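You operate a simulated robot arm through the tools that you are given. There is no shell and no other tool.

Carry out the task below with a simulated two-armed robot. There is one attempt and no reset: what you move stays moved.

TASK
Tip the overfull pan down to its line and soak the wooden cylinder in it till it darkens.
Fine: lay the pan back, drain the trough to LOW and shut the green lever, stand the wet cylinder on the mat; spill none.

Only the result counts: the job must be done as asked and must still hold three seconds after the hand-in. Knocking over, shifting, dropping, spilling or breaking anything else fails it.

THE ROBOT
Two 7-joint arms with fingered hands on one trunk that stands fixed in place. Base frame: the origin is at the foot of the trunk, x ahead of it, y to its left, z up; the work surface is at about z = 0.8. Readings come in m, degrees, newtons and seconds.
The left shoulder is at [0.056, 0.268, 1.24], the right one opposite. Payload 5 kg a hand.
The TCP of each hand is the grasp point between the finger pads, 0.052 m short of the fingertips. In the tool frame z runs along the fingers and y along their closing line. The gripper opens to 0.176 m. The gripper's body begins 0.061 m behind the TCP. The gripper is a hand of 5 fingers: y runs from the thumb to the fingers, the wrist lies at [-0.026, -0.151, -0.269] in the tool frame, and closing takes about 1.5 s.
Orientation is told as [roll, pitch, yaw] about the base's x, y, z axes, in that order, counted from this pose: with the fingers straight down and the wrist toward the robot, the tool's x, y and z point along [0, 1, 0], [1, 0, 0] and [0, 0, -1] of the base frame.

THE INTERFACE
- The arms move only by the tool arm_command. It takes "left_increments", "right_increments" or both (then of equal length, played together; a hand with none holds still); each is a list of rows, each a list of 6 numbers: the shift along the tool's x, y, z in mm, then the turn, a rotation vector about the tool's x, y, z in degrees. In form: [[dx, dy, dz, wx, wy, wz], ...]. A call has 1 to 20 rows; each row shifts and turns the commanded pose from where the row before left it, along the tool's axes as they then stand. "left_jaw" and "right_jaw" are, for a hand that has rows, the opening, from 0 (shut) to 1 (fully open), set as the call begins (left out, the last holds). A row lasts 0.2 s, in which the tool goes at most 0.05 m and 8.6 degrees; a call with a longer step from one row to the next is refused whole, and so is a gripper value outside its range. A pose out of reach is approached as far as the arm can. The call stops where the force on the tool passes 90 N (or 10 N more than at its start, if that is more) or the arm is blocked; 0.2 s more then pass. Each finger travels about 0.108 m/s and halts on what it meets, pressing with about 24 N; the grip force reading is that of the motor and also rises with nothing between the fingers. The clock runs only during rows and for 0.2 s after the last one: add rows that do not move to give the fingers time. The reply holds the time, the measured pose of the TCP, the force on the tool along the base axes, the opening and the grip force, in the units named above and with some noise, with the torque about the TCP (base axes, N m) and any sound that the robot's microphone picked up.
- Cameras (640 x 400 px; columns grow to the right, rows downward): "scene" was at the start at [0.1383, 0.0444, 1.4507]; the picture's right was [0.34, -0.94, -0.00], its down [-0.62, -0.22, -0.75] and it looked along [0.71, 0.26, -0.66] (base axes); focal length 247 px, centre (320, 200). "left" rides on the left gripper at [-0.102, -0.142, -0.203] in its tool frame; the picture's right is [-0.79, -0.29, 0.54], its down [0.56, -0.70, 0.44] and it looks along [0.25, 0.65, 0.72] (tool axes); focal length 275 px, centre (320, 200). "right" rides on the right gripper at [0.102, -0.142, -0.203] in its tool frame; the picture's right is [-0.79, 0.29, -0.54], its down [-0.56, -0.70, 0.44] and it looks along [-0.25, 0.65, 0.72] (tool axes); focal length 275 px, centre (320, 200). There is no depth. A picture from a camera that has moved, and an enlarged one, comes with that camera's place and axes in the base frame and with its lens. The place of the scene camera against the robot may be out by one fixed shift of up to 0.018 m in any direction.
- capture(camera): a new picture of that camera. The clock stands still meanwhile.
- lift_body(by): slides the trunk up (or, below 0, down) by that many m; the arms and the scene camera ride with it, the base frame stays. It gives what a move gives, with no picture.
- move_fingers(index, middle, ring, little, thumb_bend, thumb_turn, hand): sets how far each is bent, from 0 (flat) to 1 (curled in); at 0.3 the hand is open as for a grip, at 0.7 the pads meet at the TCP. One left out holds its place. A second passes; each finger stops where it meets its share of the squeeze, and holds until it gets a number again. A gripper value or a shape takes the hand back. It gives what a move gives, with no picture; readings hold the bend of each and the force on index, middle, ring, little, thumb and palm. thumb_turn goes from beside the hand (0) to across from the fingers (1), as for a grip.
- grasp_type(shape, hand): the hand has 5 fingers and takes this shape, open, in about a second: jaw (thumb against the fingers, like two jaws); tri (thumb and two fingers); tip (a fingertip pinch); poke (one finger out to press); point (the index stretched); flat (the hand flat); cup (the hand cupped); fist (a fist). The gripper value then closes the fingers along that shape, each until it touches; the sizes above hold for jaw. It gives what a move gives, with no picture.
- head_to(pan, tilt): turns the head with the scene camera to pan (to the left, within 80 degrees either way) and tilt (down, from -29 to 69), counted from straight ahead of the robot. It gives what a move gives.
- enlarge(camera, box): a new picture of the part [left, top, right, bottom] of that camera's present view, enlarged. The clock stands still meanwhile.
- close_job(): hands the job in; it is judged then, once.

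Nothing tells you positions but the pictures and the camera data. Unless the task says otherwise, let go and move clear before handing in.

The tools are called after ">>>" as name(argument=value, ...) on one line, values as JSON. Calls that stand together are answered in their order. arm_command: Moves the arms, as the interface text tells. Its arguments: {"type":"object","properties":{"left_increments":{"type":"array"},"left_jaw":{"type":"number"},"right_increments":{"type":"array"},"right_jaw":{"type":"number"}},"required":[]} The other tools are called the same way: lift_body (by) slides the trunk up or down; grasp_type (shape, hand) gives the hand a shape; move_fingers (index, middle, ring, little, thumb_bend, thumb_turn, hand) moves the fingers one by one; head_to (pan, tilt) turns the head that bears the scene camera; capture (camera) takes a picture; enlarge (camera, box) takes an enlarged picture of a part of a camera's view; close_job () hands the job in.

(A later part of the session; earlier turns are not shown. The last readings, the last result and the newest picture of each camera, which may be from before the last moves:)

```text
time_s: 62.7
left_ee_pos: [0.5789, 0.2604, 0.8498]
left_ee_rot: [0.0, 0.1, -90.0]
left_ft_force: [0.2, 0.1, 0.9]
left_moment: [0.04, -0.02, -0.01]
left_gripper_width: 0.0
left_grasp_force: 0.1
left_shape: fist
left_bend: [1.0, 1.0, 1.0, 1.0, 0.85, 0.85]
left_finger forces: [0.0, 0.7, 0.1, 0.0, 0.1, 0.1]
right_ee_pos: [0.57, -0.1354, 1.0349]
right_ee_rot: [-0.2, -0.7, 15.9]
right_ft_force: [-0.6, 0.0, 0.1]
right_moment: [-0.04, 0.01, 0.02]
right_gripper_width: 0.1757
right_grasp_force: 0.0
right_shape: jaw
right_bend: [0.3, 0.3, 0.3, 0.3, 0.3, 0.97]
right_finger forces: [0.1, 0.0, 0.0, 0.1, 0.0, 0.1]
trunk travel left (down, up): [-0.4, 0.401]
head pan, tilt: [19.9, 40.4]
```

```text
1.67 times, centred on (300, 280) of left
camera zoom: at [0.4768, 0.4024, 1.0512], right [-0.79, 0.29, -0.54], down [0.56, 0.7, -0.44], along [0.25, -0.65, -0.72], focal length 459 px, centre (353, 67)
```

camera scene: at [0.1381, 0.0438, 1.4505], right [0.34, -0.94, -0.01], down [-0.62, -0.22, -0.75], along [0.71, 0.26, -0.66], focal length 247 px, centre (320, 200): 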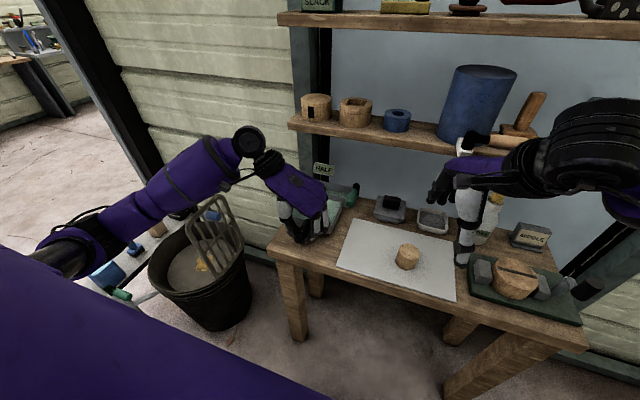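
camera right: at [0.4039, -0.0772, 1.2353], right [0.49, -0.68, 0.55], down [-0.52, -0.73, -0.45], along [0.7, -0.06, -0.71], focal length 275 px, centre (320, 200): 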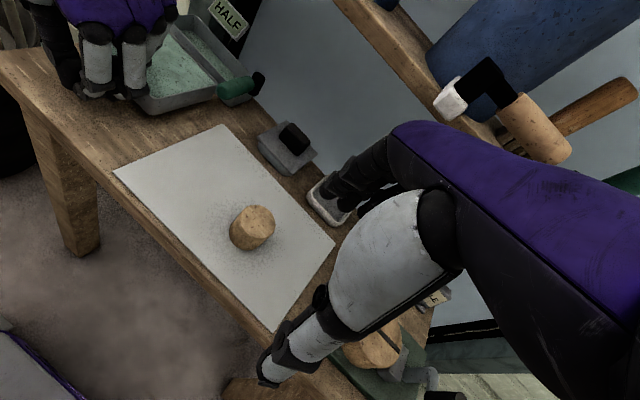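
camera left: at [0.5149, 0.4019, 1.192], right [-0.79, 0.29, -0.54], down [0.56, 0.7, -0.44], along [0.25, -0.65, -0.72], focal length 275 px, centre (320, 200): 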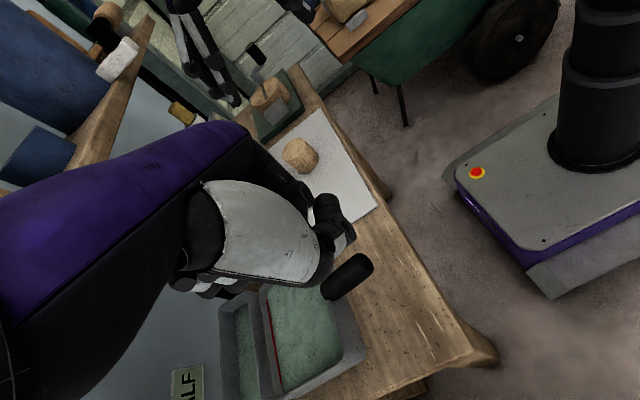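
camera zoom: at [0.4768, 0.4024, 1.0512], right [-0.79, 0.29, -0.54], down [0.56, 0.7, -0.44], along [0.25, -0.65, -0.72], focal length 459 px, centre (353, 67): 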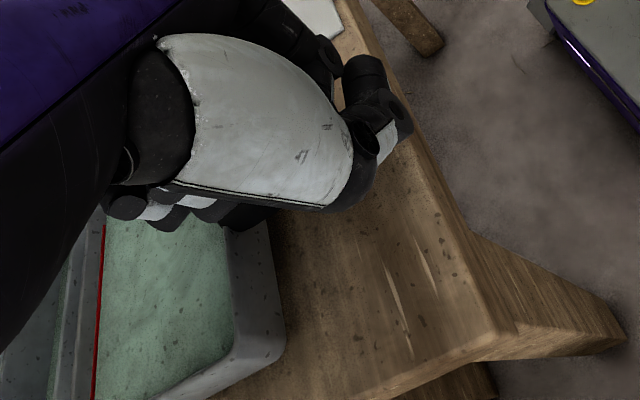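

>>> arm_command(left_increments=[[0, 0, 1, 0, 0, 0], [0, 0, 1, 0, 0, 0], [0, 0, 0, 0, 0, 0]])

>>> enlarge(camera="scene", box=[280, 155, 370, 245])

>>> enlarge(camera="right", box=[120, 0, 280, 120])

```text
time_s: 63.5
left_ee_pos: [0.5792, 0.2604, 0.8471]
left_ee_rot: [0.0, 0.1, -90.0]
left_ft_force: [0.3, -0.4, 0.0]
left_moment: [0.02, 0.02, 0.04]
left_gripper_width: 0.0002
left_grasp_force: 0.0
left_shape: fist
left_bend: [1.0, 1.0, 1.0, 1.0, 0.85, 0.85]
left_finger forces: [0.0, 0.8, 0.0, 0.0, 0.1, 0.0]
right_ee_pos: [0.5703, -0.1355, 1.0349]
right_ee_rot: [-0.2, -0.7, 16.0]
right_ft_force: [-0.7, -0.4, -0.1]
right_moment: [0.01, 0.03, -0.02]
right_gripper_width: 0.176
right_grasp_force: 0.3
right_shape: jaw
right_bend: [0.3, 0.3, 0.3, 0.3, 0.3, 0.97]
right_finger forces: [0.1, 0.0, 0.1, 0.0, 0.0, 0.0]
trunk travel left (down, up): [-0.4, 0.401]
head pan, tilt: [19.9, 40.4]
```

```text
4.44 times, centred on (325, 200) of scene
camera zoom: at [0.1382, 0.0443, 1.4507], right [0.34, -0.94, 0.0], down [-0.62, -0.22, -0.75], along [0.71, 0.26, -0.66], focal length 1096 px, centre (298, 200)
```

zoom: 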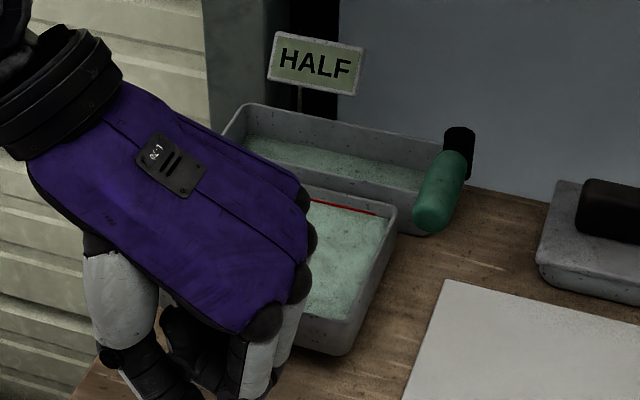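

```text
3.33 times, centred on (200, 60) of right
camera zoom: at [0.4039, -0.0771, 1.2352], right [0.49, -0.68, 0.55], down [-0.52, -0.73, -0.45], along [0.7, -0.06, -0.71], focal length 918 px, centre (720, 667)
```

zoom: 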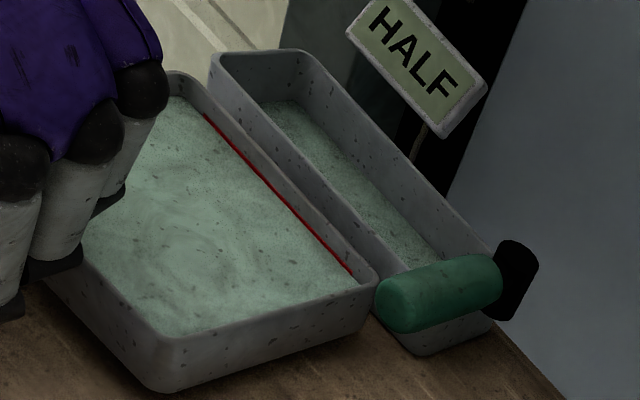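

>>> arm_command(left_increments=[[0, 0, 1, 0, 0, 0], [0, 0, 1, 0, 0, 0], [0, 0, 0, 0, 0, 0]])

>>> arm_command(left_increments=[[0, 0, 1, 0, 0, 0], [0, 0, 1, 0, 0, 0], [0, 0, 0, 0, 0, 0]])

>>> enlarge(camera="right", box=[120, 0, 280, 120])

```text
time_s: 64.3
left_ee_pos: [0.5799, 0.2611, 0.8466]
left_ee_rot: [0.0, 0.1, -90.0]
left_ft_force: [-1.1, 0.0, 3.5]
left_moment: [-0.04, -0.07, -0.02]
left_gripper_width: 0.0003
left_grasp_force: 0.1
left_shape: fist
left_bend: [1.0, 1.0, 1.0, 1.0, 0.85, 0.85]
left_finger forces: [0.0, 3.9, 0.0, 0.0, 0.1, 0.0]
right_ee_pos: [0.5718, -0.1354, 1.0353]
right_ee_rot: [-0.2, -0.6, 16.0]
right_ft_force: [-0.6, -0.3, -0.9]
right_moment: [0.0, -0.01, 0.02]
right_gripper_width: 0.1758
right_grasp_force: 0.1
right_shape: jaw
right_bend: [0.3, 0.3, 0.3, 0.3, 0.3, 0.97]
right_finger forces: [0.1, 0.0, 0.1, 0.0, 0.0, 0.0]
trunk travel left (down, up): [-0.4, 0.401]
head pan, tilt: [19.9, 40.4]
```

```text
time_s: 65.1
left_ee_pos: [0.5795, 0.2595, 0.8453]
left_ee_rot: [0.1, 0.0, -89.9]
left_ft_force: [3.6, -5.5, 14.2]
left_moment: [0.03, -0.14, -0.09]
left_gripper_width: 0.0
left_grasp_force: 0.0
left_shape: fist
left_bend: [1.0, 1.0, 1.0, 1.0, 0.85, 0.85]
left_finger forces: [0.0, 15.2, 0.0, 0.0, 0.1, 0.1]
right_ee_pos: [0.5713, -0.1368, 1.0339]
right_ee_rot: [-0.2, -0.7, 16.0]
right_ft_force: [0.6, -0.6, -0.3]
right_moment: [0.01, 0.01, 0.03]
right_gripper_width: 0.1758
right_grasp_force: 0.1
right_shape: jaw
right_bend: [0.3, 0.3, 0.3, 0.3, 0.3, 0.97]
right_finger forces: [0.0, 0.0, 0.0, 0.0, 0.1, 0.0]
trunk travel left (down, up): [-0.4, 0.401]
head pan, tilt: [19.9, 40.4]
```

```text
3.33 times, centred on (200, 60) of right
camera zoom: at [0.4035, -0.0776, 1.2355], right [0.49, -0.68, 0.55], down [-0.52, -0.73, -0.45], along [0.71, -0.06, -0.71], focal length 918 px, centre (720, 667)
```

zoom: 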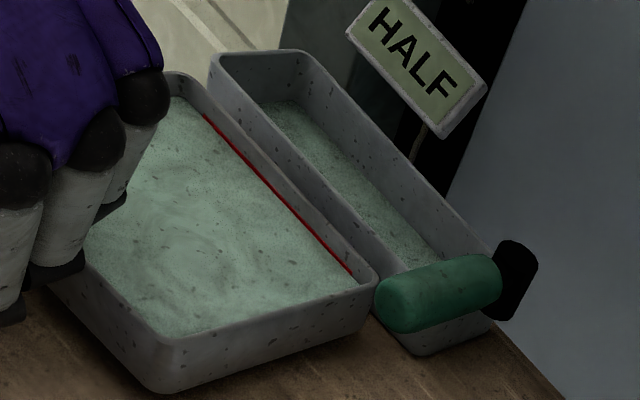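

The force rose to 14 N, so the pan is fully seated. I lift the left hand off and swing it out to the left.

>>> arm_command(left_increments=[[0, 0, -20, 0, 0, 0], [0, 0, -40, 0, 0, 0], [0, 0, -45, 0, 0, 0], [0, 0, -45, 0, 0, 0], [0, -45, 0, 0, 0, 0], [0, -45, 0, 0, 0, 0], [0, -45, 0, 0, 0, 0], [0, -45, 0, 0, 0, 0], [0, 0, 0, 0, 0, 0], [0, 0, 0, 0, 0, 0]])

>>> capture(camera="scene")

>>> enlarge(camera="scene", box=[280, 155, 370, 245])

>>> enlarge(camera="right", box=[0, 0, 280, 160])

```text
time_s: 67.3
left_ee_pos: [0.5782, 0.4393, 0.9937]
left_ee_rot: [0.1, 0.1, -90.0]
left_ft_force: [-1.2, 0.4, -0.8]
left_moment: [-0.07, -0.04, 0.01]
left_gripper_width: 0.0
left_grasp_force: 0.2
left_shape: fist
left_bend: [1.0, 1.0, 1.0, 1.0, 0.85, 0.85]
left_finger forces: [0.0, 0.0, 0.0, 0.0, 0.0, 0.0]
right_ee_pos: [0.5709, -0.1347, 1.0351]
right_ee_rot: [-0.2, -0.7, 16.0]
right_ft_force: [0.0, 0.5, 0.4]
right_moment: [-0.02, -0.03, -0.01]
right_gripper_width: 0.1761
right_grasp_force: 0.0
right_shape: jaw
right_bend: [0.3, 0.3, 0.3, 0.3, 0.3, 0.97]
right_finger forces: [0.1, 0.0, 0.1, 0.0, 0.0, 0.1]
trunk travel left (down, up): [-0.4, 0.401]
head pan, tilt: [19.9, 40.4]
```

```text
taken
camera scene: at [0.1379, 0.0446, 1.4507], right [0.34, -0.94, 0.0], down [-0.62, -0.22, -0.75], along [0.71, 0.26, -0.66], focal length 247 px, centre (320, 200)
```

scene: 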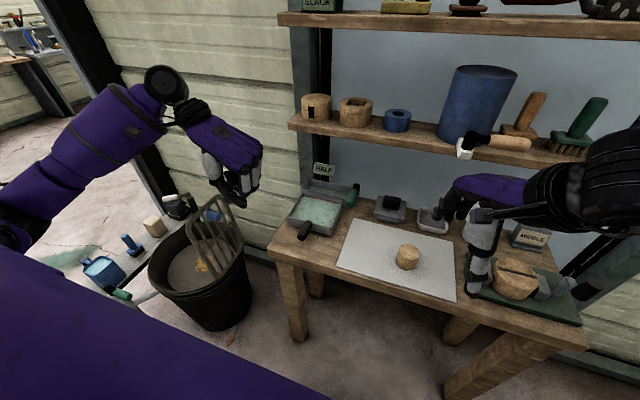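

```text
4.44 times, centred on (325, 200) of scene
camera zoom: at [0.1379, 0.0446, 1.4507], right [0.34, -0.94, 0.0], down [-0.62, -0.22, -0.75], along [0.71, 0.26, -0.66], focal length 1096 px, centre (298, 200)
```

zoom: 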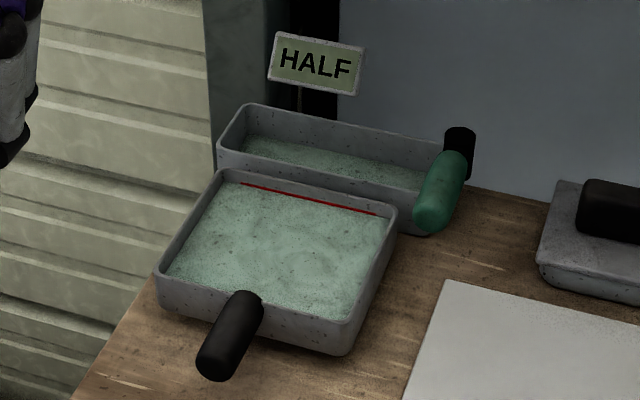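

```text
2.29 times, centred on (140, 80) of right
camera zoom: at [0.4036, -0.0769, 1.2354], right [0.49, -0.68, 0.55], down [-0.52, -0.73, -0.45], along [0.71, -0.06, -0.71], focal length 629 px, centre (731, 474)
```

zoom: 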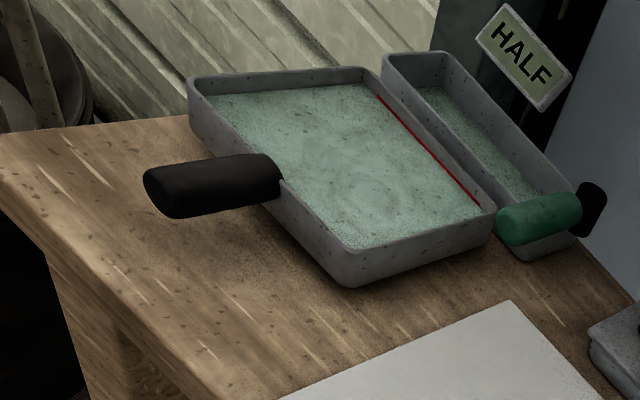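

The pan lies flat again with the water on its red line and nothing spilt. Next is the cylinder; I zoom on it to fix its place.

>>> enlarge(camera="right", box=[180, 170, 330, 280])

>>> enlarge(camera="scene", box=[360, 220, 460, 290])

>>> enlarge(camera="left", box=[200, 60, 440, 260])

```text
3.64 times, centred on (255, 225) of right
camera zoom: at [0.4036, -0.0769, 1.2354], right [0.49, -0.68, 0.55], down [-0.52, -0.73, -0.45], along [0.71, -0.06, -0.71], focal length 1001 px, centre (556, 109)
```

zoom: 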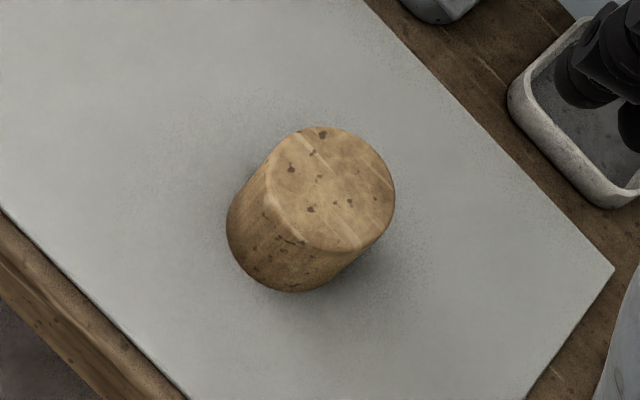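

```text
5.71 times, centred on (410, 255) of scene
camera zoom: at [0.1379, 0.0446, 1.4507], right [0.34, -0.94, 0.0], down [-0.62, -0.22, -0.75], along [0.71, 0.26, -0.66], focal length 1410 px, centre (-194, -114)
```

zoom: 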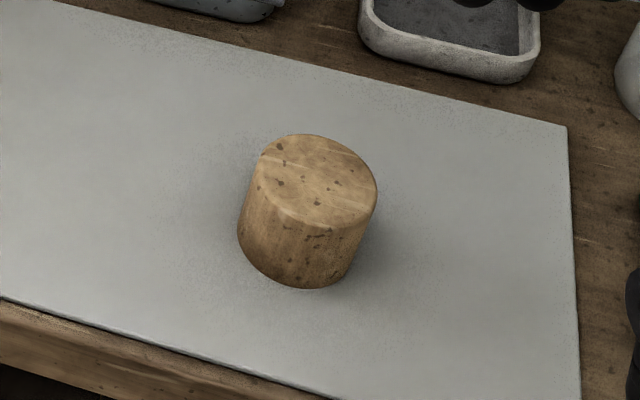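

```text
2.00 times, centred on (320, 160) of left
camera zoom: at [0.4763, 0.5821, 1.1951], right [-0.79, 0.29, -0.54], down [0.56, 0.7, -0.44], along [0.25, -0.65, -0.72], focal length 551 px, centre (320, 280)
```

zoom: 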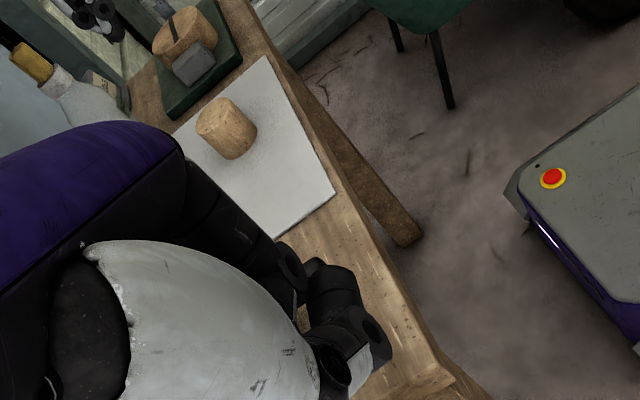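

The cylinder stands near (0.640, −0.063), top at about 0.853, ~6 cm across. I shape the right hand as thumb + two fingers, go down first (to stay clear of the shelf tool), then over it; the left hand moves farther out.

>>> move_fingers(hand="right", index=0.42, middle=0.42, ring=1.0, little=1.0, thumb_bend=0.42)

>>> arm_command(right_increments=[[0, 0, 30, 0, 0, 0], [0, 0, 30, 0, 0, 0], [0, 0, 25, 0, 0, 0], [12, 21, 0, 0, 0, 0], [12, 21, 0, 0, 0, 0], [13, 22, 0, 0, 0, 0], [13, 22, 0, 0, 0, 0], [0, 0, 0, 0, 0, 0], [0, 0, 0, 0, 0, 0]], left_increments=[[0, -20, 0, 0, 0, 0], [0, -20, 0, 0, 0, 0], [0, -20, 0, 0, 0, 0], [0, -20, 0, 0, 0, 0], [0, -20, 0, 0, 0, 0], [0, 0, 0, 0, 0, 0], [0, 0, 0, 0, 0, 0], [0, 0, 0, 0, 0, 0], [0, 0, 0, 0, 0, 0]])

>>> capture(camera="right")

>>> enlarge(camera="scene", box=[340, 120, 540, 300])

>>> enlarge(camera="left", box=[160, 0, 440, 260])

```text
time_s: 68.3
left_ee_pos: [0.5787, 0.4394, 0.9927]
left_ee_rot: [0.0, 0.0, -90.0]
left_ft_force: [0.7, -0.5, 0.1]
left_moment: [0.04, 0.01, -0.01]
left_gripper_width: 0.0
left_grasp_force: 0.1
left_shape: fist
left_bend: [1.0, 1.0, 1.0, 1.0, 0.85, 0.85]
left_finger forces: [0.1, 0.0, 0.1, 0.0, 0.0, 0.0]
right_ee_pos: [0.5702, -0.1358, 1.0345]
right_ee_rot: [-0.2, -0.7, 16.0]
right_ft_force: [0.1, 0.1, 0.5]
right_moment: [-0.06, 0.02, 0.03]
right_gripper_width: 0.1351
right_grasp_force: 0.1
right_shape: fingers
right_bend: [0.42, 0.42, 0.99, 0.98, 0.42, 0.97]
right_finger forces: [0.0, 0.0, 0.1, 0.1, 0.0, 0.1]
trunk travel left (down, up): [-0.4, 0.401]
head pan, tilt: [19.9, 40.4]
```

```text
time_s: 70.3
left_ee_pos: [0.5784, 0.5397, 0.9948]
left_ee_rot: [0.0, 0.2, -89.9]
left_ft_force: [0.2, -0.6, -0.1]
left_moment: [-0.05, 0.02, -0.01]
left_gripper_width: 0.0
left_grasp_force: 0.0
left_shape: fist
left_bend: [1.0, 1.0, 1.0, 1.0, 0.85, 0.85]
left_finger forces: [0.0, 0.0, 0.0, 0.0, 0.0, 0.1]
right_ee_pos: [0.6411, -0.0637, 0.9502]
right_ee_rot: [-0.2, -0.7, 16.0]
right_ft_force: [-0.1, -0.1, -0.3]
right_moment: [-0.01, 0.03, -0.01]
right_gripper_width: 0.1352
right_grasp_force: 0.1
right_shape: fingers
right_bend: [0.42, 0.42, 1.0, 1.0, 0.42, 0.97]
right_finger forces: [0.0, 0.0, 0.0, 0.1, 0.0, 0.0]
trunk travel left (down, up): [-0.4, 0.401]
head pan, tilt: [19.9, 40.4]
```

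```text
taken
camera right: at [0.4746, -0.0041, 1.1522], right [0.49, -0.68, 0.55], down [-0.52, -0.73, -0.45], along [0.7, -0.06, -0.71], focal length 275 px, centre (320, 200)
```

right: 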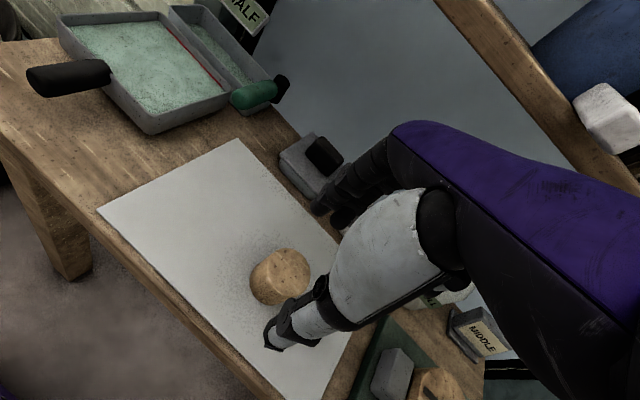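

```text
2.22 times, centred on (440, 210) of scene
camera zoom: at [0.1384, 0.0447, 1.4506], right [0.34, -0.94, 0.0], down [-0.62, -0.22, -0.75], along [0.71, 0.26, -0.66], focal length 548 px, centre (53, 178)
```

zoom: 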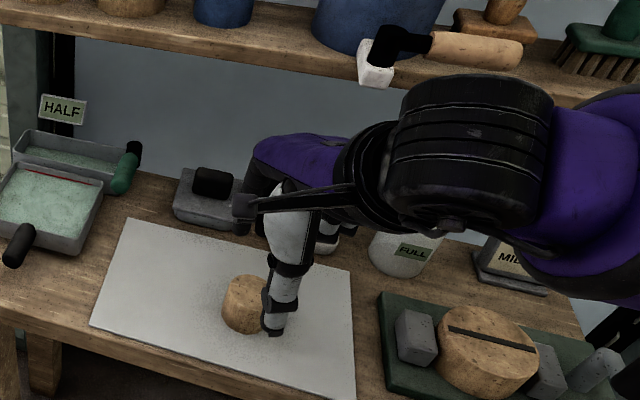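

```text
1.54 times, centred on (300, 130) of left
camera zoom: at [0.4767, 0.6817, 1.1969], right [-0.79, 0.29, -0.54], down [0.56, 0.7, -0.44], along [0.25, -0.65, -0.72], focal length 424 px, centre (351, 308)
```

zoom: 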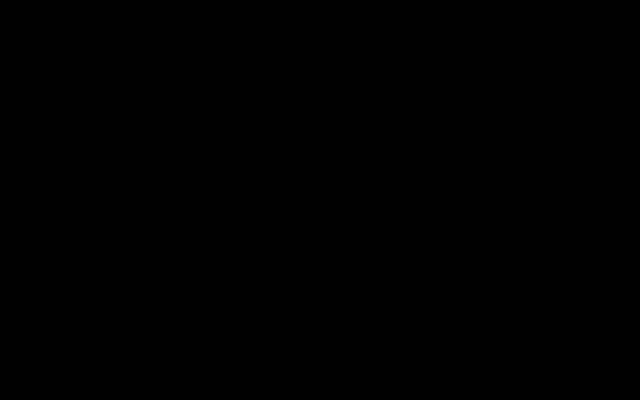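

The hand is centred over the cylinder (now estimated at (0.644, −0.060)). I descend to z≈0.873.

>>> arm_command(right_increments=[[2, 2, 20, 0, 0, 0], [0, 0, 20, 0, 0, 0], [0, 0, 15, 0, 0, 0], [0, 0, 12, 0, 0, 0], [0, 0, 10, 0, 0, 0], [0, 0, 0, 0, 0, 0]])

>>> capture(camera="right")

>>> enlarge(camera="scene", box=[360, 180, 480, 300])

```text
time_s: 71.7
left_ee_pos: [0.5779, 0.5392, 0.9958]
left_ee_rot: [-0.1, 0.1, -90.0]
left_ft_force: [-1.0, -0.1, 0.4]
left_moment: [0.02, 0.0, -0.02]
left_gripper_width: 0.0
left_grasp_force: 0.1
left_shape: fist
left_bend: [1.0, 1.0, 1.0, 1.0, 0.85, 0.85]
left_finger forces: [0.1, 0.0, 0.0, 0.0, 0.1, 0.1]
right_ee_pos: [0.6425, -0.0604, 0.8742]
right_ee_rot: [-0.3, -0.7, 16.0]
right_ft_force: [-0.6, -0.1, -0.2]
right_moment: [-0.03, -0.04, 0.03]
right_gripper_width: 0.1351
right_grasp_force: 0.1
right_shape: fingers
right_bend: [0.42, 0.42, 1.0, 1.0, 0.42, 0.97]
right_finger forces: [0.0, 0.0, 0.0, 0.0, 0.1, 0.0]
trunk travel left (down, up): [-0.4, 0.401]
head pan, tilt: [19.9, 40.4]
```

```text
taken
camera right: at [0.4762, -0.0013, 1.0752], right [0.49, -0.68, 0.55], down [-0.52, -0.73, -0.45], along [0.7, -0.06, -0.71], focal length 275 px, centre (320, 200)
```

right: 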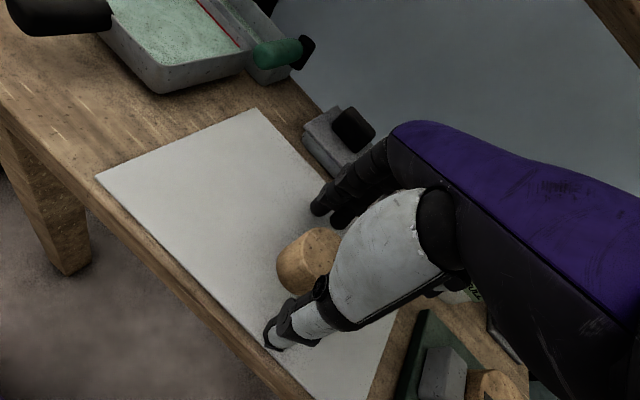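

```text
3.33 times, centred on (420, 240) of scene
camera zoom: at [0.138, 0.0444, 1.4507], right [0.34, -0.94, 0.0], down [-0.62, -0.22, -0.75], along [0.71, 0.26, -0.66], focal length 822 px, centre (-13, 67)
```

zoom: 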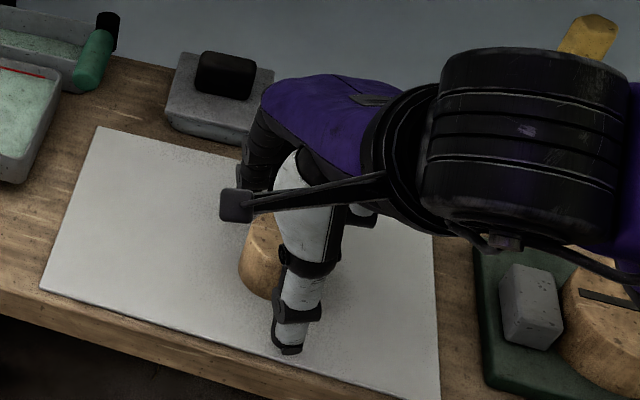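

The cylinder lies between thumb and fingers; I nudge 4 mm left and close in stages.

>>> arm_command(right_increments=[[4, 0, 0, 0, 0, 0], [0, 0, 0, 0, 0, 0]])

>>> move_fingers(hand="right", index=0.53, middle=0.53, thumb_bend=0.53)

>>> move_fingers(hand="right", index=0.56, middle=0.56, thumb_bend=0.56)

>>> capture(camera="right")

```text
time_s: 72.3
left_ee_pos: [0.5788, 0.5406, 0.9952]
left_ee_rot: [0.0, 0.1, -90.0]
left_ft_force: [0.8, -0.4, -0.3]
left_moment: [0.03, -0.03, -0.03]
left_gripper_width: 0.0
left_grasp_force: 0.2
left_shape: fist
left_bend: [1.0, 1.0, 1.0, 1.0, 0.85, 0.85]
left_finger forces: [0.0, 0.0, 0.2, 0.0, 0.0, 0.1]
right_ee_pos: [0.6424, -0.056, 0.8739]
right_ee_rot: [-0.3, -0.7, 16.0]
right_ft_force: [-0.1, 0.7, -0.3]
right_moment: [0.0, 0.02, 0.02]
right_gripper_width: 0.135
right_grasp_force: 0.0
right_shape: fingers
right_bend: [0.42, 0.42, 1.0, 1.0, 0.42, 0.97]
right_finger forces: [0.1, 0.1, 0.1, 0.0, 0.0, 0.0]
trunk travel left (down, up): [-0.4, 0.401]
head pan, tilt: [19.9, 40.4]
```

```text
time_s: 73.3
left_ee_pos: [0.5787, 0.5381, 0.9946]
left_ee_rot: [0.1, 0.2, -90.1]
left_ft_force: [0.2, 0.1, -0.5]
left_moment: [-0.01, 0.0, 0.01]
left_gripper_width: 0.0
left_grasp_force: 0.0
left_shape: fist
left_bend: [1.0, 1.0, 1.0, 1.0, 0.85, 0.85]
left_finger forces: [0.1, 0.0, 0.0, 0.0, 0.1, 0.1]
right_ee_pos: [0.6415, -0.0568, 0.8753]
right_ee_rot: [-0.1, -0.7, 16.0]
right_ft_force: [-0.3, 0.2, 0.0]
right_moment: [-0.02, 0.02, -0.02]
right_gripper_width: 0.0869
right_grasp_force: 0.0
right_shape: fingers
right_bend: [0.53, 0.53, 1.0, 1.0, 0.53, 0.97]
right_finger forces: [0.1, 0.0, 0.0, 0.0, 0.0, 0.0]
trunk travel left (down, up): [-0.4, 0.401]
head pan, tilt: [19.9, 40.4]
```

```text
time_s: 74.3
left_ee_pos: [0.579, 0.54, 0.995]
left_ee_rot: [0.0, 0.2, -90.0]
left_ft_force: [0.1, 0.0, 0.3]
left_moment: [0.01, -0.04, 0.01]
left_gripper_width: 0.0
left_grasp_force: 0.0
left_shape: fist
left_bend: [1.0, 1.0, 1.0, 1.0, 0.85, 0.85]
left_finger forces: [0.1, 0.0, 0.1, 0.0, 0.0, 0.0]
right_ee_pos: [0.6408, -0.0585, 0.8746]
right_ee_rot: [-0.1, -0.6, 16.0]
right_ft_force: [-0.3, 0.2, -0.7]
right_moment: [-0.01, -0.02, 0.0]
right_gripper_width: 0.0735
right_grasp_force: 0.2
right_shape: fingers
right_bend: [0.56, 0.56, 1.0, 1.0, 0.56, 0.97]
right_finger forces: [0.0, 0.0, 0.0, 0.0, 0.0, 0.0]
trunk travel left (down, up): [-0.4, 0.401]
head pan, tilt: [19.9, 40.4]
```

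```text
taken
camera right: at [0.4753, 0.0022, 1.0755], right [0.49, -0.68, 0.55], down [-0.52, -0.73, -0.45], along [0.7, -0.06, -0.71], focal length 275 px, centre (320, 200)
```

right: 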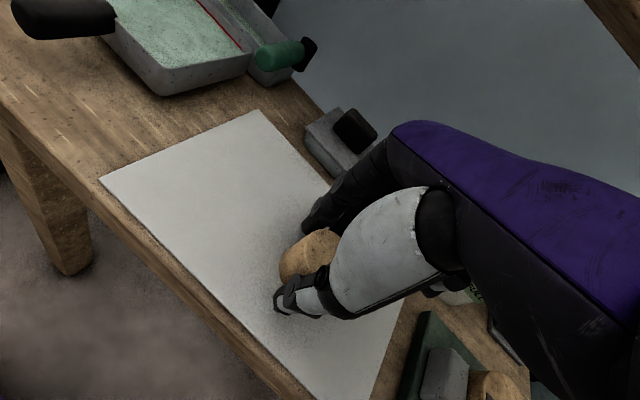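

>>> move_fingers(hand="right", index=0.585, middle=0.585, thumb_bend=0.585)

>>> move_fingers(hand="right", index=0.61, middle=0.61, thumb_bend=0.61)

>>> enlarge(camera="right", box=[220, 160, 440, 340])

```text
time_s: 75.3
left_ee_pos: [0.5794, 0.5394, 0.9947]
left_ee_rot: [-0.1, 0.1, -89.9]
left_ft_force: [0.2, 0.0, 0.2]
left_moment: [-0.02, 0.02, -0.01]
left_gripper_width: 0.0
left_grasp_force: 0.2
left_shape: fist
left_bend: [1.0, 1.0, 1.0, 1.0, 0.85, 0.85]
left_finger forces: [0.1, 0.0, 0.0, 0.0, 0.0, 0.1]
right_ee_pos: [0.6413, -0.0563, 0.8744]
right_ee_rot: [-0.2, -0.7, 16.0]
right_ft_force: [0.6, 0.3, 0.4]
right_moment: [0.01, 0.01, 0.0]
right_gripper_width: 0.065
right_grasp_force: 0.3
right_shape: fingers
right_bend: [0.58, 0.58, 1.0, 1.0, 0.58, 0.97]
right_finger forces: [0.0, 0.3, 0.2, 0.0, 0.1, 0.0]
trunk travel left (down, up): [-0.4, 0.401]
head pan, tilt: [19.9, 40.4]
```

```text
time_s: 76.3
left_ee_pos: [0.5787, 0.539, 0.9958]
left_ee_rot: [0.0, 0.1, -90.0]
left_ft_force: [0.1, 0.0, 0.0]
left_moment: [0.02, 0.02, 0.0]
left_gripper_width: 0.0
left_grasp_force: 0.1
left_shape: fist
left_bend: [1.0, 1.0, 1.0, 1.0, 0.85, 0.85]
left_finger forces: [0.0, 0.0, 0.0, 0.0, 0.0, 0.0]
right_ee_pos: [0.6422, -0.056, 0.8748]
right_ee_rot: [-0.2, -0.8, 15.9]
right_ft_force: [0.7, 0.2, 0.3]
right_moment: [-0.01, -0.02, 0.03]
right_gripper_width: 0.06
right_grasp_force: 4.7
right_shape: fingers
right_bend: [0.6, 0.6, 1.0, 1.0, 0.59, 0.97]
right_finger forces: [1.8, 3.1, 0.1, 0.1, 4.8, 0.0]
trunk travel left (down, up): [-0.4, 0.401]
head pan, tilt: [19.9, 40.4]
```

```text
2.22 times, centred on (330, 250) of right
camera zoom: at [0.4753, 0.0022, 1.0754], right [0.49, -0.68, 0.55], down [-0.52, -0.73, -0.45], along [0.7, -0.06, -0.71], focal length 612 px, centre (298, 89)
```

zoom: 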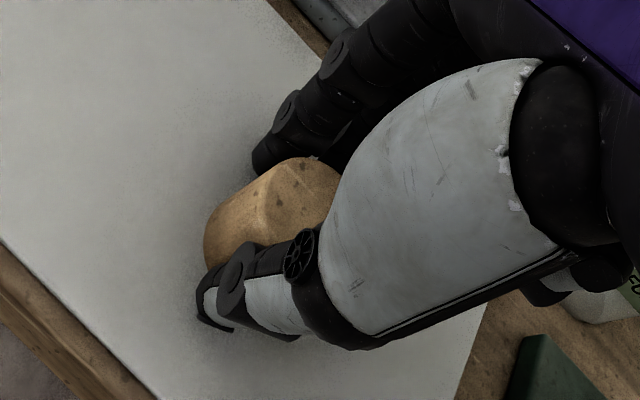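

The grip meets the cylinder evenly at 60 mm. I tighten and then lift a little.

>>> move_fingers(hand="right", index=0.66, middle=0.66, thumb_bend=0.66)

>>> arm_command(right_increments=[[0, 0, -5, 0, 0, 0], [0, 0, -10, 0, 0, 0], [0, 0, -10, 0, 0, 0], [0, 0, 0, 0, 0, 0]])

>>> enlarge(camera="right", box=[220, 160, 440, 340])

>>> enlarge(camera="scene", box=[360, 180, 480, 300])

```text
time_s: 77.3
left_ee_pos: [0.5796, 0.5407, 0.995]
left_ee_rot: [0.0, 0.1, -90.0]
left_ft_force: [-0.9, 0.8, -0.6]
left_moment: [-0.01, -0.01, 0.01]
left_gripper_width: 0.0
left_grasp_force: 0.1
left_shape: fist
left_bend: [1.0, 1.0, 1.0, 1.0, 0.85, 0.85]
left_finger forces: [0.0, 0.0, 0.0, 0.1, 0.1, 0.1]
right_ee_pos: [0.6427, -0.0562, 0.8756]
right_ee_rot: [-0.2, -0.7, 15.9]
right_ft_force: [1.1, -0.7, 2.4]
right_moment: [-0.05, 0.01, 0.02]
right_gripper_width: 0.0579
right_grasp_force: 15.2
right_shape: fingers
right_bend: [0.61, 0.62, 1.0, 1.0, 0.59, 0.97]
right_finger forces: [6.7, 8.8, 0.0, 0.0, 14.3, 0.0]
trunk travel left (down, up): [-0.4, 0.401]
head pan, tilt: [19.9, 40.4]
```

```text
time_s: 78.3
left_ee_pos: [0.578, 0.5389, 0.9956]
left_ee_rot: [0.0, 0.1, -90.1]
left_ft_force: [0.8, 0.0, -0.3]
left_moment: [-0.01, 0.03, -0.03]
left_gripper_width: 0.0001
left_grasp_force: 0.2
left_shape: fist
left_bend: [1.0, 1.0, 1.0, 1.0, 0.85, 0.85]
left_finger forces: [0.0, 0.0, 0.0, 0.0, 0.0, 0.0]
right_ee_pos: [0.6427, -0.0571, 0.8986]
right_ee_rot: [-0.3, -0.7, 16.0]
right_ft_force: [0.0, -0.6, -0.9]
right_moment: [0.02, 0.01, 0.03]
right_gripper_width: 0.0578
right_grasp_force: 14.7
right_shape: fingers
right_bend: [0.61, 0.62, 1.0, 1.0, 0.59, 0.97]
right_finger forces: [6.6, 8.3, 0.0, 0.1, 14.7, 0.0]
trunk travel left (down, up): [-0.4, 0.401]
head pan, tilt: [19.9, 40.4]
```

```text
2.22 times, centred on (330, 250) of right
camera zoom: at [0.4753, 0.0013, 1.0999], right [0.49, -0.68, 0.55], down [-0.52, -0.73, -0.45], along [0.7, -0.06, -0.71], focal length 612 px, centre (298, 89)
```

zoom: 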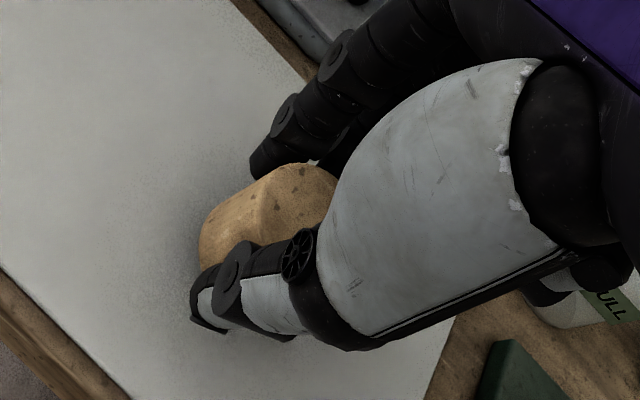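

```text
3.33 times, centred on (420, 240) of scene
camera zoom: at [0.1384, 0.0443, 1.4506], right [0.34, -0.94, 0.0], down [-0.62, -0.22, -0.75], along [0.71, 0.26, -0.66], focal length 822 px, centre (-13, 67)
```

zoom: 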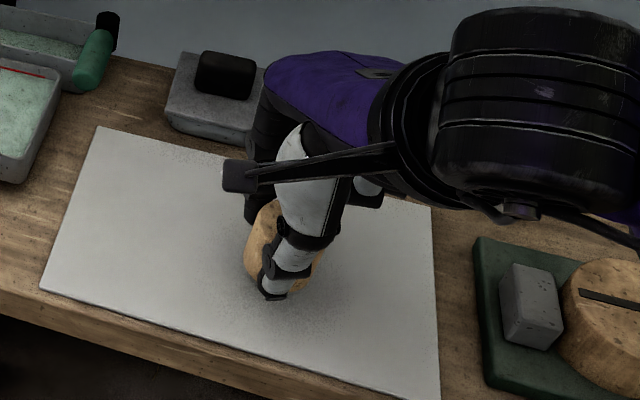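

It is lifted. I squeeze a bit more, then raise it further and check its stability.

>>> move_fingers(hand="right", index=0.75, middle=0.75, thumb_bend=0.75)

>>> arm_command(right_increments=[[0, 0, -15, 0, 0, 0], [0, 0, -15, 0, 0, 0], [0, 0, -10, 0, 0, 0], [0, 0, 0, 0, 0, 0]])

>>> enlarge(camera="right", box=[220, 160, 440, 340])

>>> capture(camera="scene")

```text
time_s: 79.3
left_ee_pos: [0.5784, 0.5391, 0.9946]
left_ee_rot: [0.0, 0.1, -90.0]
left_ft_force: [0.3, 0.0, 0.3]
left_moment: [0.01, 0.0, 0.01]
left_gripper_width: 0.0001
left_grasp_force: 0.0
left_shape: fist
left_bend: [1.0, 1.0, 1.0, 1.0, 0.85, 0.85]
left_finger forces: [0.1, 0.1, 0.1, 0.1, 0.0, 0.1]
right_ee_pos: [0.6422, -0.0581, 0.8984]
right_ee_rot: [-0.2, -0.7, 16.0]
right_ft_force: [0.5, 1.1, -0.3]
right_moment: [-0.01, 0.01, -0.01]
right_gripper_width: 0.057
right_grasp_force: 19.8
right_shape: fingers
right_bend: [0.62, 0.62, 1.0, 1.0, 0.6, 0.96]
right_finger forces: [9.7, 9.9, 0.1, 0.0, 19.7, 0.0]
trunk travel left (down, up): [-0.4, 0.401]
head pan, tilt: [19.9, 40.4]
```

```text
time_s: 80.3
left_ee_pos: [0.579, 0.5399, 0.9959]
left_ee_rot: [0.1, 0.1, -90.0]
left_ft_force: [-0.1, -1.0, -0.2]
left_moment: [-0.01, 0.01, 0.01]
left_gripper_width: 0.0001
left_grasp_force: 0.0
left_shape: fist
left_bend: [1.0, 1.0, 1.0, 1.0, 0.85, 0.85]
left_finger forces: [0.1, 0.0, 0.0, 0.0, 0.0, 0.0]
right_ee_pos: [0.6409, -0.0582, 0.9378]
right_ee_rot: [-0.1, -0.7, 16.0]
right_ft_force: [0.0, -0.1, -0.7]
right_moment: [0.02, -0.01, -0.01]
right_gripper_width: 0.0572
right_grasp_force: 19.9
right_shape: fingers
right_bend: [0.62, 0.62, 1.0, 1.0, 0.6, 0.96]
right_finger forces: [9.6, 9.9, 0.1, 0.0, 19.7, 0.0]
trunk travel left (down, up): [-0.4, 0.401]
head pan, tilt: [19.9, 40.4]
```

```text
2.22 times, centred on (330, 250) of right
camera zoom: at [0.4742, 0.0012, 1.1389], right [0.49, -0.68, 0.55], down [-0.52, -0.73, -0.45], along [0.7, -0.06, -0.71], focal length 612 px, centre (298, 89)
```

zoom: 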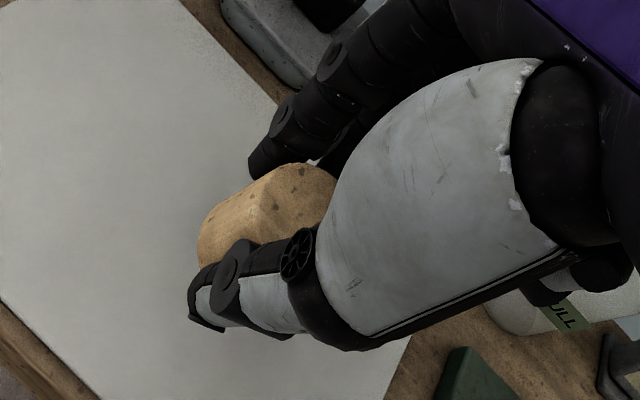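

```text
taken
camera scene: at [0.1384, 0.0444, 1.4506], right [0.34, -0.94, 0.0], down [-0.62, -0.22, -0.75], along [0.71, 0.26, -0.66], focal length 247 px, centre (320, 200)
```

scene: 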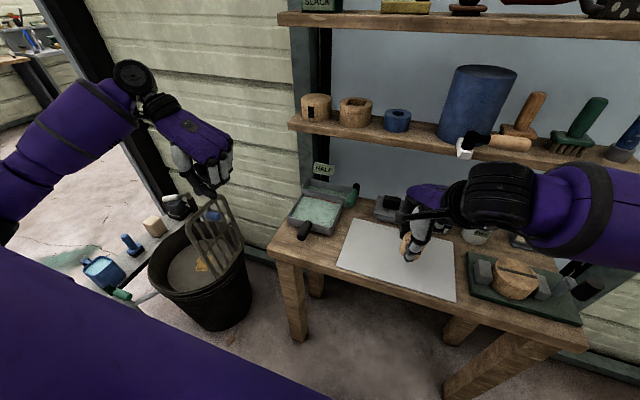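

The cylinder is firmly held. I carry it at z≈0.965 over to the pan's middle (0.716, 0.260).

>>> arm_command(right_increments=[[0, 0, -14, 0, 0, 0], [0, 0, -14, 0, 0, 0], [23.9, 13.4, 0, 0, 0, 0], [23.9, 13.4, 0, 0, 0, 0], [23.9, 13.4, 0, 0, 0, 0], [23.9, 13.4, 0, 0, 0, 0], [23.9, 13.4, 0, 0, 0, 0], [23.9, 13.4, 0, 0, 0, 0], [23.9, 13.4, 0, 0, 0, 0], [23.9, 13.4, 0, 0, 0, 0], [23.9, 13.4, 0, 0, 0, 0], [23.9, 13.4, 0, 0, 0, 0], [23.9, 13.4, 0, 0, 0, 0], [23.9, 13.4, 0, 0, 0, 0], [0, 0, 0, 0, 0, 0], [0, 0, 0, 0, 0, 0]])

>>> capture(camera="right")

>>> enlarge(camera="scene", box=[250, 120, 410, 260])

>>> capture(camera="left")

```text
time_s: 83.7
left_ee_pos: [0.578, 0.5405, 0.9949]
left_ee_rot: [0.0, 0.1, -90.0]
left_ft_force: [-0.3, 0.5, -0.8]
left_moment: [-0.06, -0.01, 0.04]
left_gripper_width: 0.0001
left_grasp_force: 0.1
left_shape: fist
left_bend: [1.0, 1.0, 1.0, 1.0, 0.85, 0.85]
left_finger forces: [0.0, 0.0, 0.0, 0.0, 0.0, 0.1]
right_ee_pos: [0.7162, 0.2643, 0.9673]
right_ee_rot: [-0.3, -0.7, 16.2]
right_ft_force: [-0.1, 1.0, -0.3]
right_moment: [-0.09, -0.03, -0.03]
right_gripper_width: 0.0573
right_grasp_force: 20.5
right_shape: fingers
right_bend: [0.62, 0.62, 1.0, 1.0, 0.6, 0.96]
right_finger forces: [9.8, 10.2, 0.0, 0.1, 19.6, 0.0]
trunk travel left (down, up): [-0.4, 0.401]
head pan, tilt: [19.9, 40.4]
```

```text
taken
camera right: at [0.55, 0.3233, 1.1682], right [0.49, -0.68, 0.55], down [-0.51, -0.73, -0.45], along [0.7, -0.06, -0.71], focal length 275 px, centre (320, 200)
```

right: 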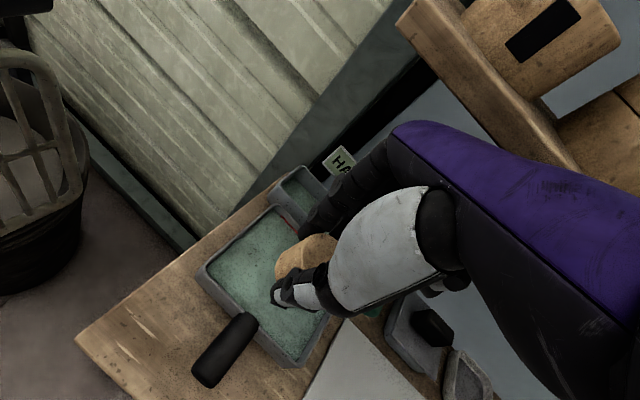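

```text
2.86 times, centred on (330, 190) of scene
camera zoom: at [0.1383, 0.0452, 1.4506], right [0.34, -0.94, 0.0], down [-0.62, -0.22, -0.75], along [0.71, 0.26, -0.66], focal length 705 px, centre (291, 229)
```

zoom: 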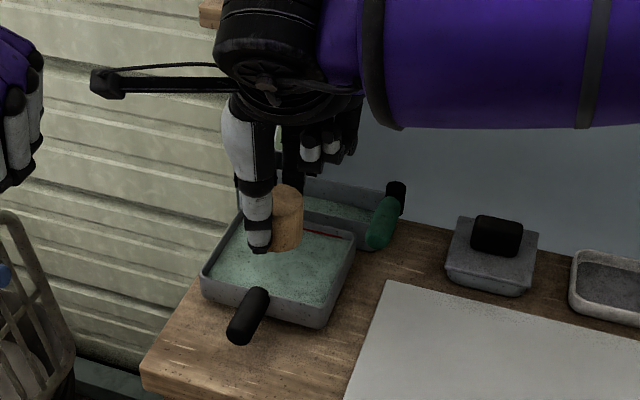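

```text
taken
camera left: at [0.4766, 0.682, 1.1967], right [-0.79, 0.29, -0.54], down [0.56, 0.7, -0.44], along [0.25, -0.65, -0.72], focal length 275 px, centre (320, 200)
```

left: 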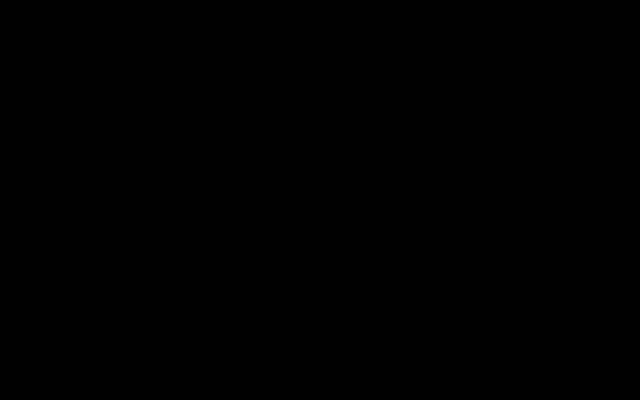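

The cylinder hangs over the pan's middle. I lower it slowly into the water, keeping it just above the floor, and watch the level.

>>> arm_command(right_increments=[[0, -3, 10, 0, 0, 0], [0, 0, 10, 0, 0, 0], [0, 0, 10, 0, 0, 0], [0, 0, 8, 0, 0, 0], [0, 0, 8, 0, 0, 0], [0, 0, 8, 0, 0, 0], [0, 0, 8, 0, 0, 0], [0, 0, 0, 0, 0, 0]])

>>> enlarge(camera="right", box=[180, 140, 400, 380])

>>> enlarge(camera="scene", box=[270, 150, 370, 240])

```text
time_s: 85.5
left_ee_pos: [0.5794, 0.539, 0.9946]
left_ee_rot: [0.0, 0.1, -90.0]
left_ft_force: [0.0, -0.3, 0.3]
left_moment: [0.04, -0.03, 0.0]
left_gripper_width: 0.0001
left_grasp_force: 0.0
left_shape: fist
left_bend: [1.0, 1.0, 1.0, 1.0, 0.85, 0.85]
left_finger forces: [0.0, 0.0, 0.0, 0.2, 0.0, 0.0]
right_ee_pos: [0.7161, 0.2619, 0.9069]
right_ee_rot: [-0.4, -0.7, 16.0]
right_ft_force: [8.0, -0.6, -1.0]
right_moment: [-0.03, -0.35, 0.01]
right_gripper_width: 0.0568
right_grasp_force: 28.0
right_shape: fingers
right_bend: [0.61, 0.61, 1.0, 1.0, 0.61, 0.96]
right_finger forces: [11.7, 12.2, 0.1, 0.0, 32.3, 0.1]
trunk travel left (down, up): [-0.4, 0.401]
head pan, tilt: [19.9, 40.4]
```

```text
1.67 times, centred on (290, 260) of right
camera zoom: at [0.5484, 0.3205, 1.1061], right [0.49, -0.68, 0.55], down [-0.52, -0.73, -0.45], along [0.71, -0.06, -0.71], focal length 459 px, centre (370, 100)
```

zoom: 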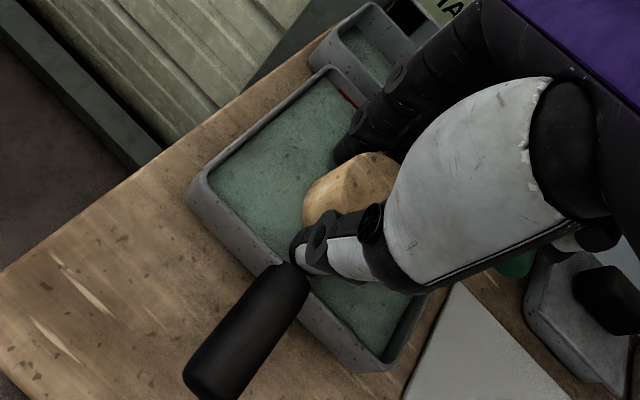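

```text
4.44 times, centred on (320, 195) of scene
camera zoom: at [0.1387, 0.0445, 1.4506], right [0.34, -0.94, 0.0], down [-0.62, -0.22, -0.75], along [0.71, 0.26, -0.66], focal length 1096 px, centre (320, 222)
```

zoom: 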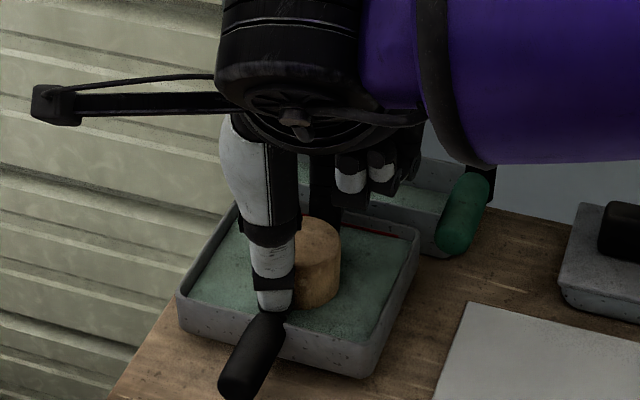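

The thumb touched the pan's front wall, so I raise 12 mm, shift 9 mm forward and try again.

>>> arm_command(right_increments=[[0, 0, -6, 0, 0, 0], [0, 0, -8, 0, 0, 0], [-1.3, 4.5, 0, 0, 0, 0], [-1.3, 4.5, 0, 0, 0, 0], [0, 0, 0, 0, 0, 0]])

>>> enlarge(camera="right", box=[180, 140, 400, 380])

>>> enlarge(camera="scene", box=[270, 150, 370, 240])

```text
time_s: 86.7
left_ee_pos: [0.5789, 0.5389, 0.9948]
left_ee_rot: [-0.1, 0.0, -90.0]
left_ft_force: [0.2, -0.1, -0.1]
left_moment: [-0.02, 0.03, -0.01]
left_gripper_width: 0.0002
left_grasp_force: 0.1
left_shape: fist
left_bend: [1.0, 1.0, 1.0, 1.0, 0.85, 0.85]
left_finger forces: [0.1, 0.0, 0.1, 0.0, 0.1, 0.0]
right_ee_pos: [0.7235, 0.2614, 0.9185]
right_ee_rot: [-0.2, -0.8, 16.1]
right_ft_force: [-0.2, 0.0, -1.0]
right_moment: [-0.01, 0.01, 0.01]
right_gripper_width: 0.0567
right_grasp_force: 19.9
right_shape: fingers
right_bend: [0.61, 0.62, 1.0, 1.0, 0.61, 0.96]
right_finger forces: [10.2, 10.1, 0.0, 0.0, 20.3, 0.1]
trunk travel left (down, up): [-0.4, 0.401]
head pan, tilt: [19.9, 40.4]
```

```text
1.67 times, centred on (290, 260) of right
camera zoom: at [0.5561, 0.3206, 1.1205], right [0.49, -0.68, 0.55], down [-0.52, -0.73, -0.45], along [0.7, -0.06, -0.71], focal length 459 px, centre (370, 100)
```

zoom: 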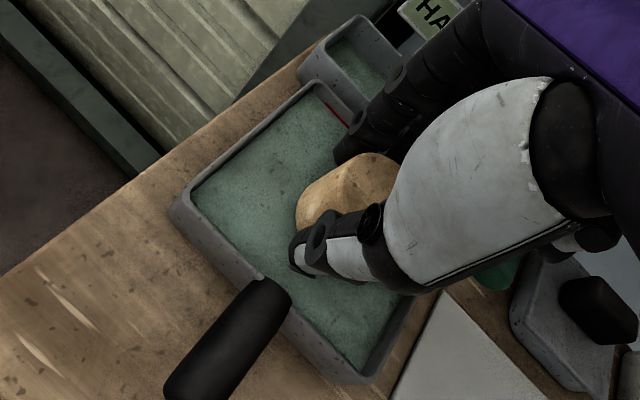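

```text
4.44 times, centred on (320, 195) of scene
camera zoom: at [0.1384, 0.0446, 1.4506], right [0.34, -0.94, 0.0], down [-0.62, -0.22, -0.75], along [0.71, 0.26, -0.66], focal length 1096 px, centre (320, 222)
```

zoom: 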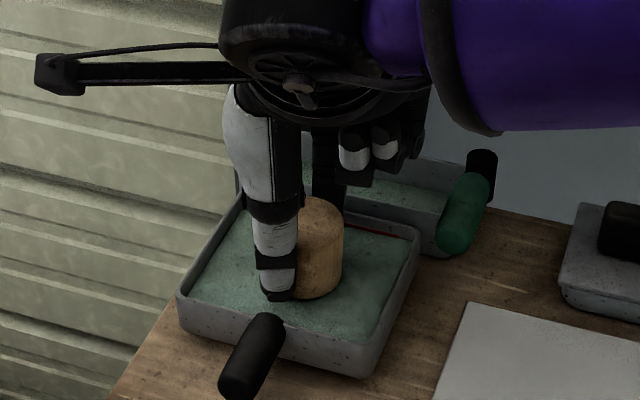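

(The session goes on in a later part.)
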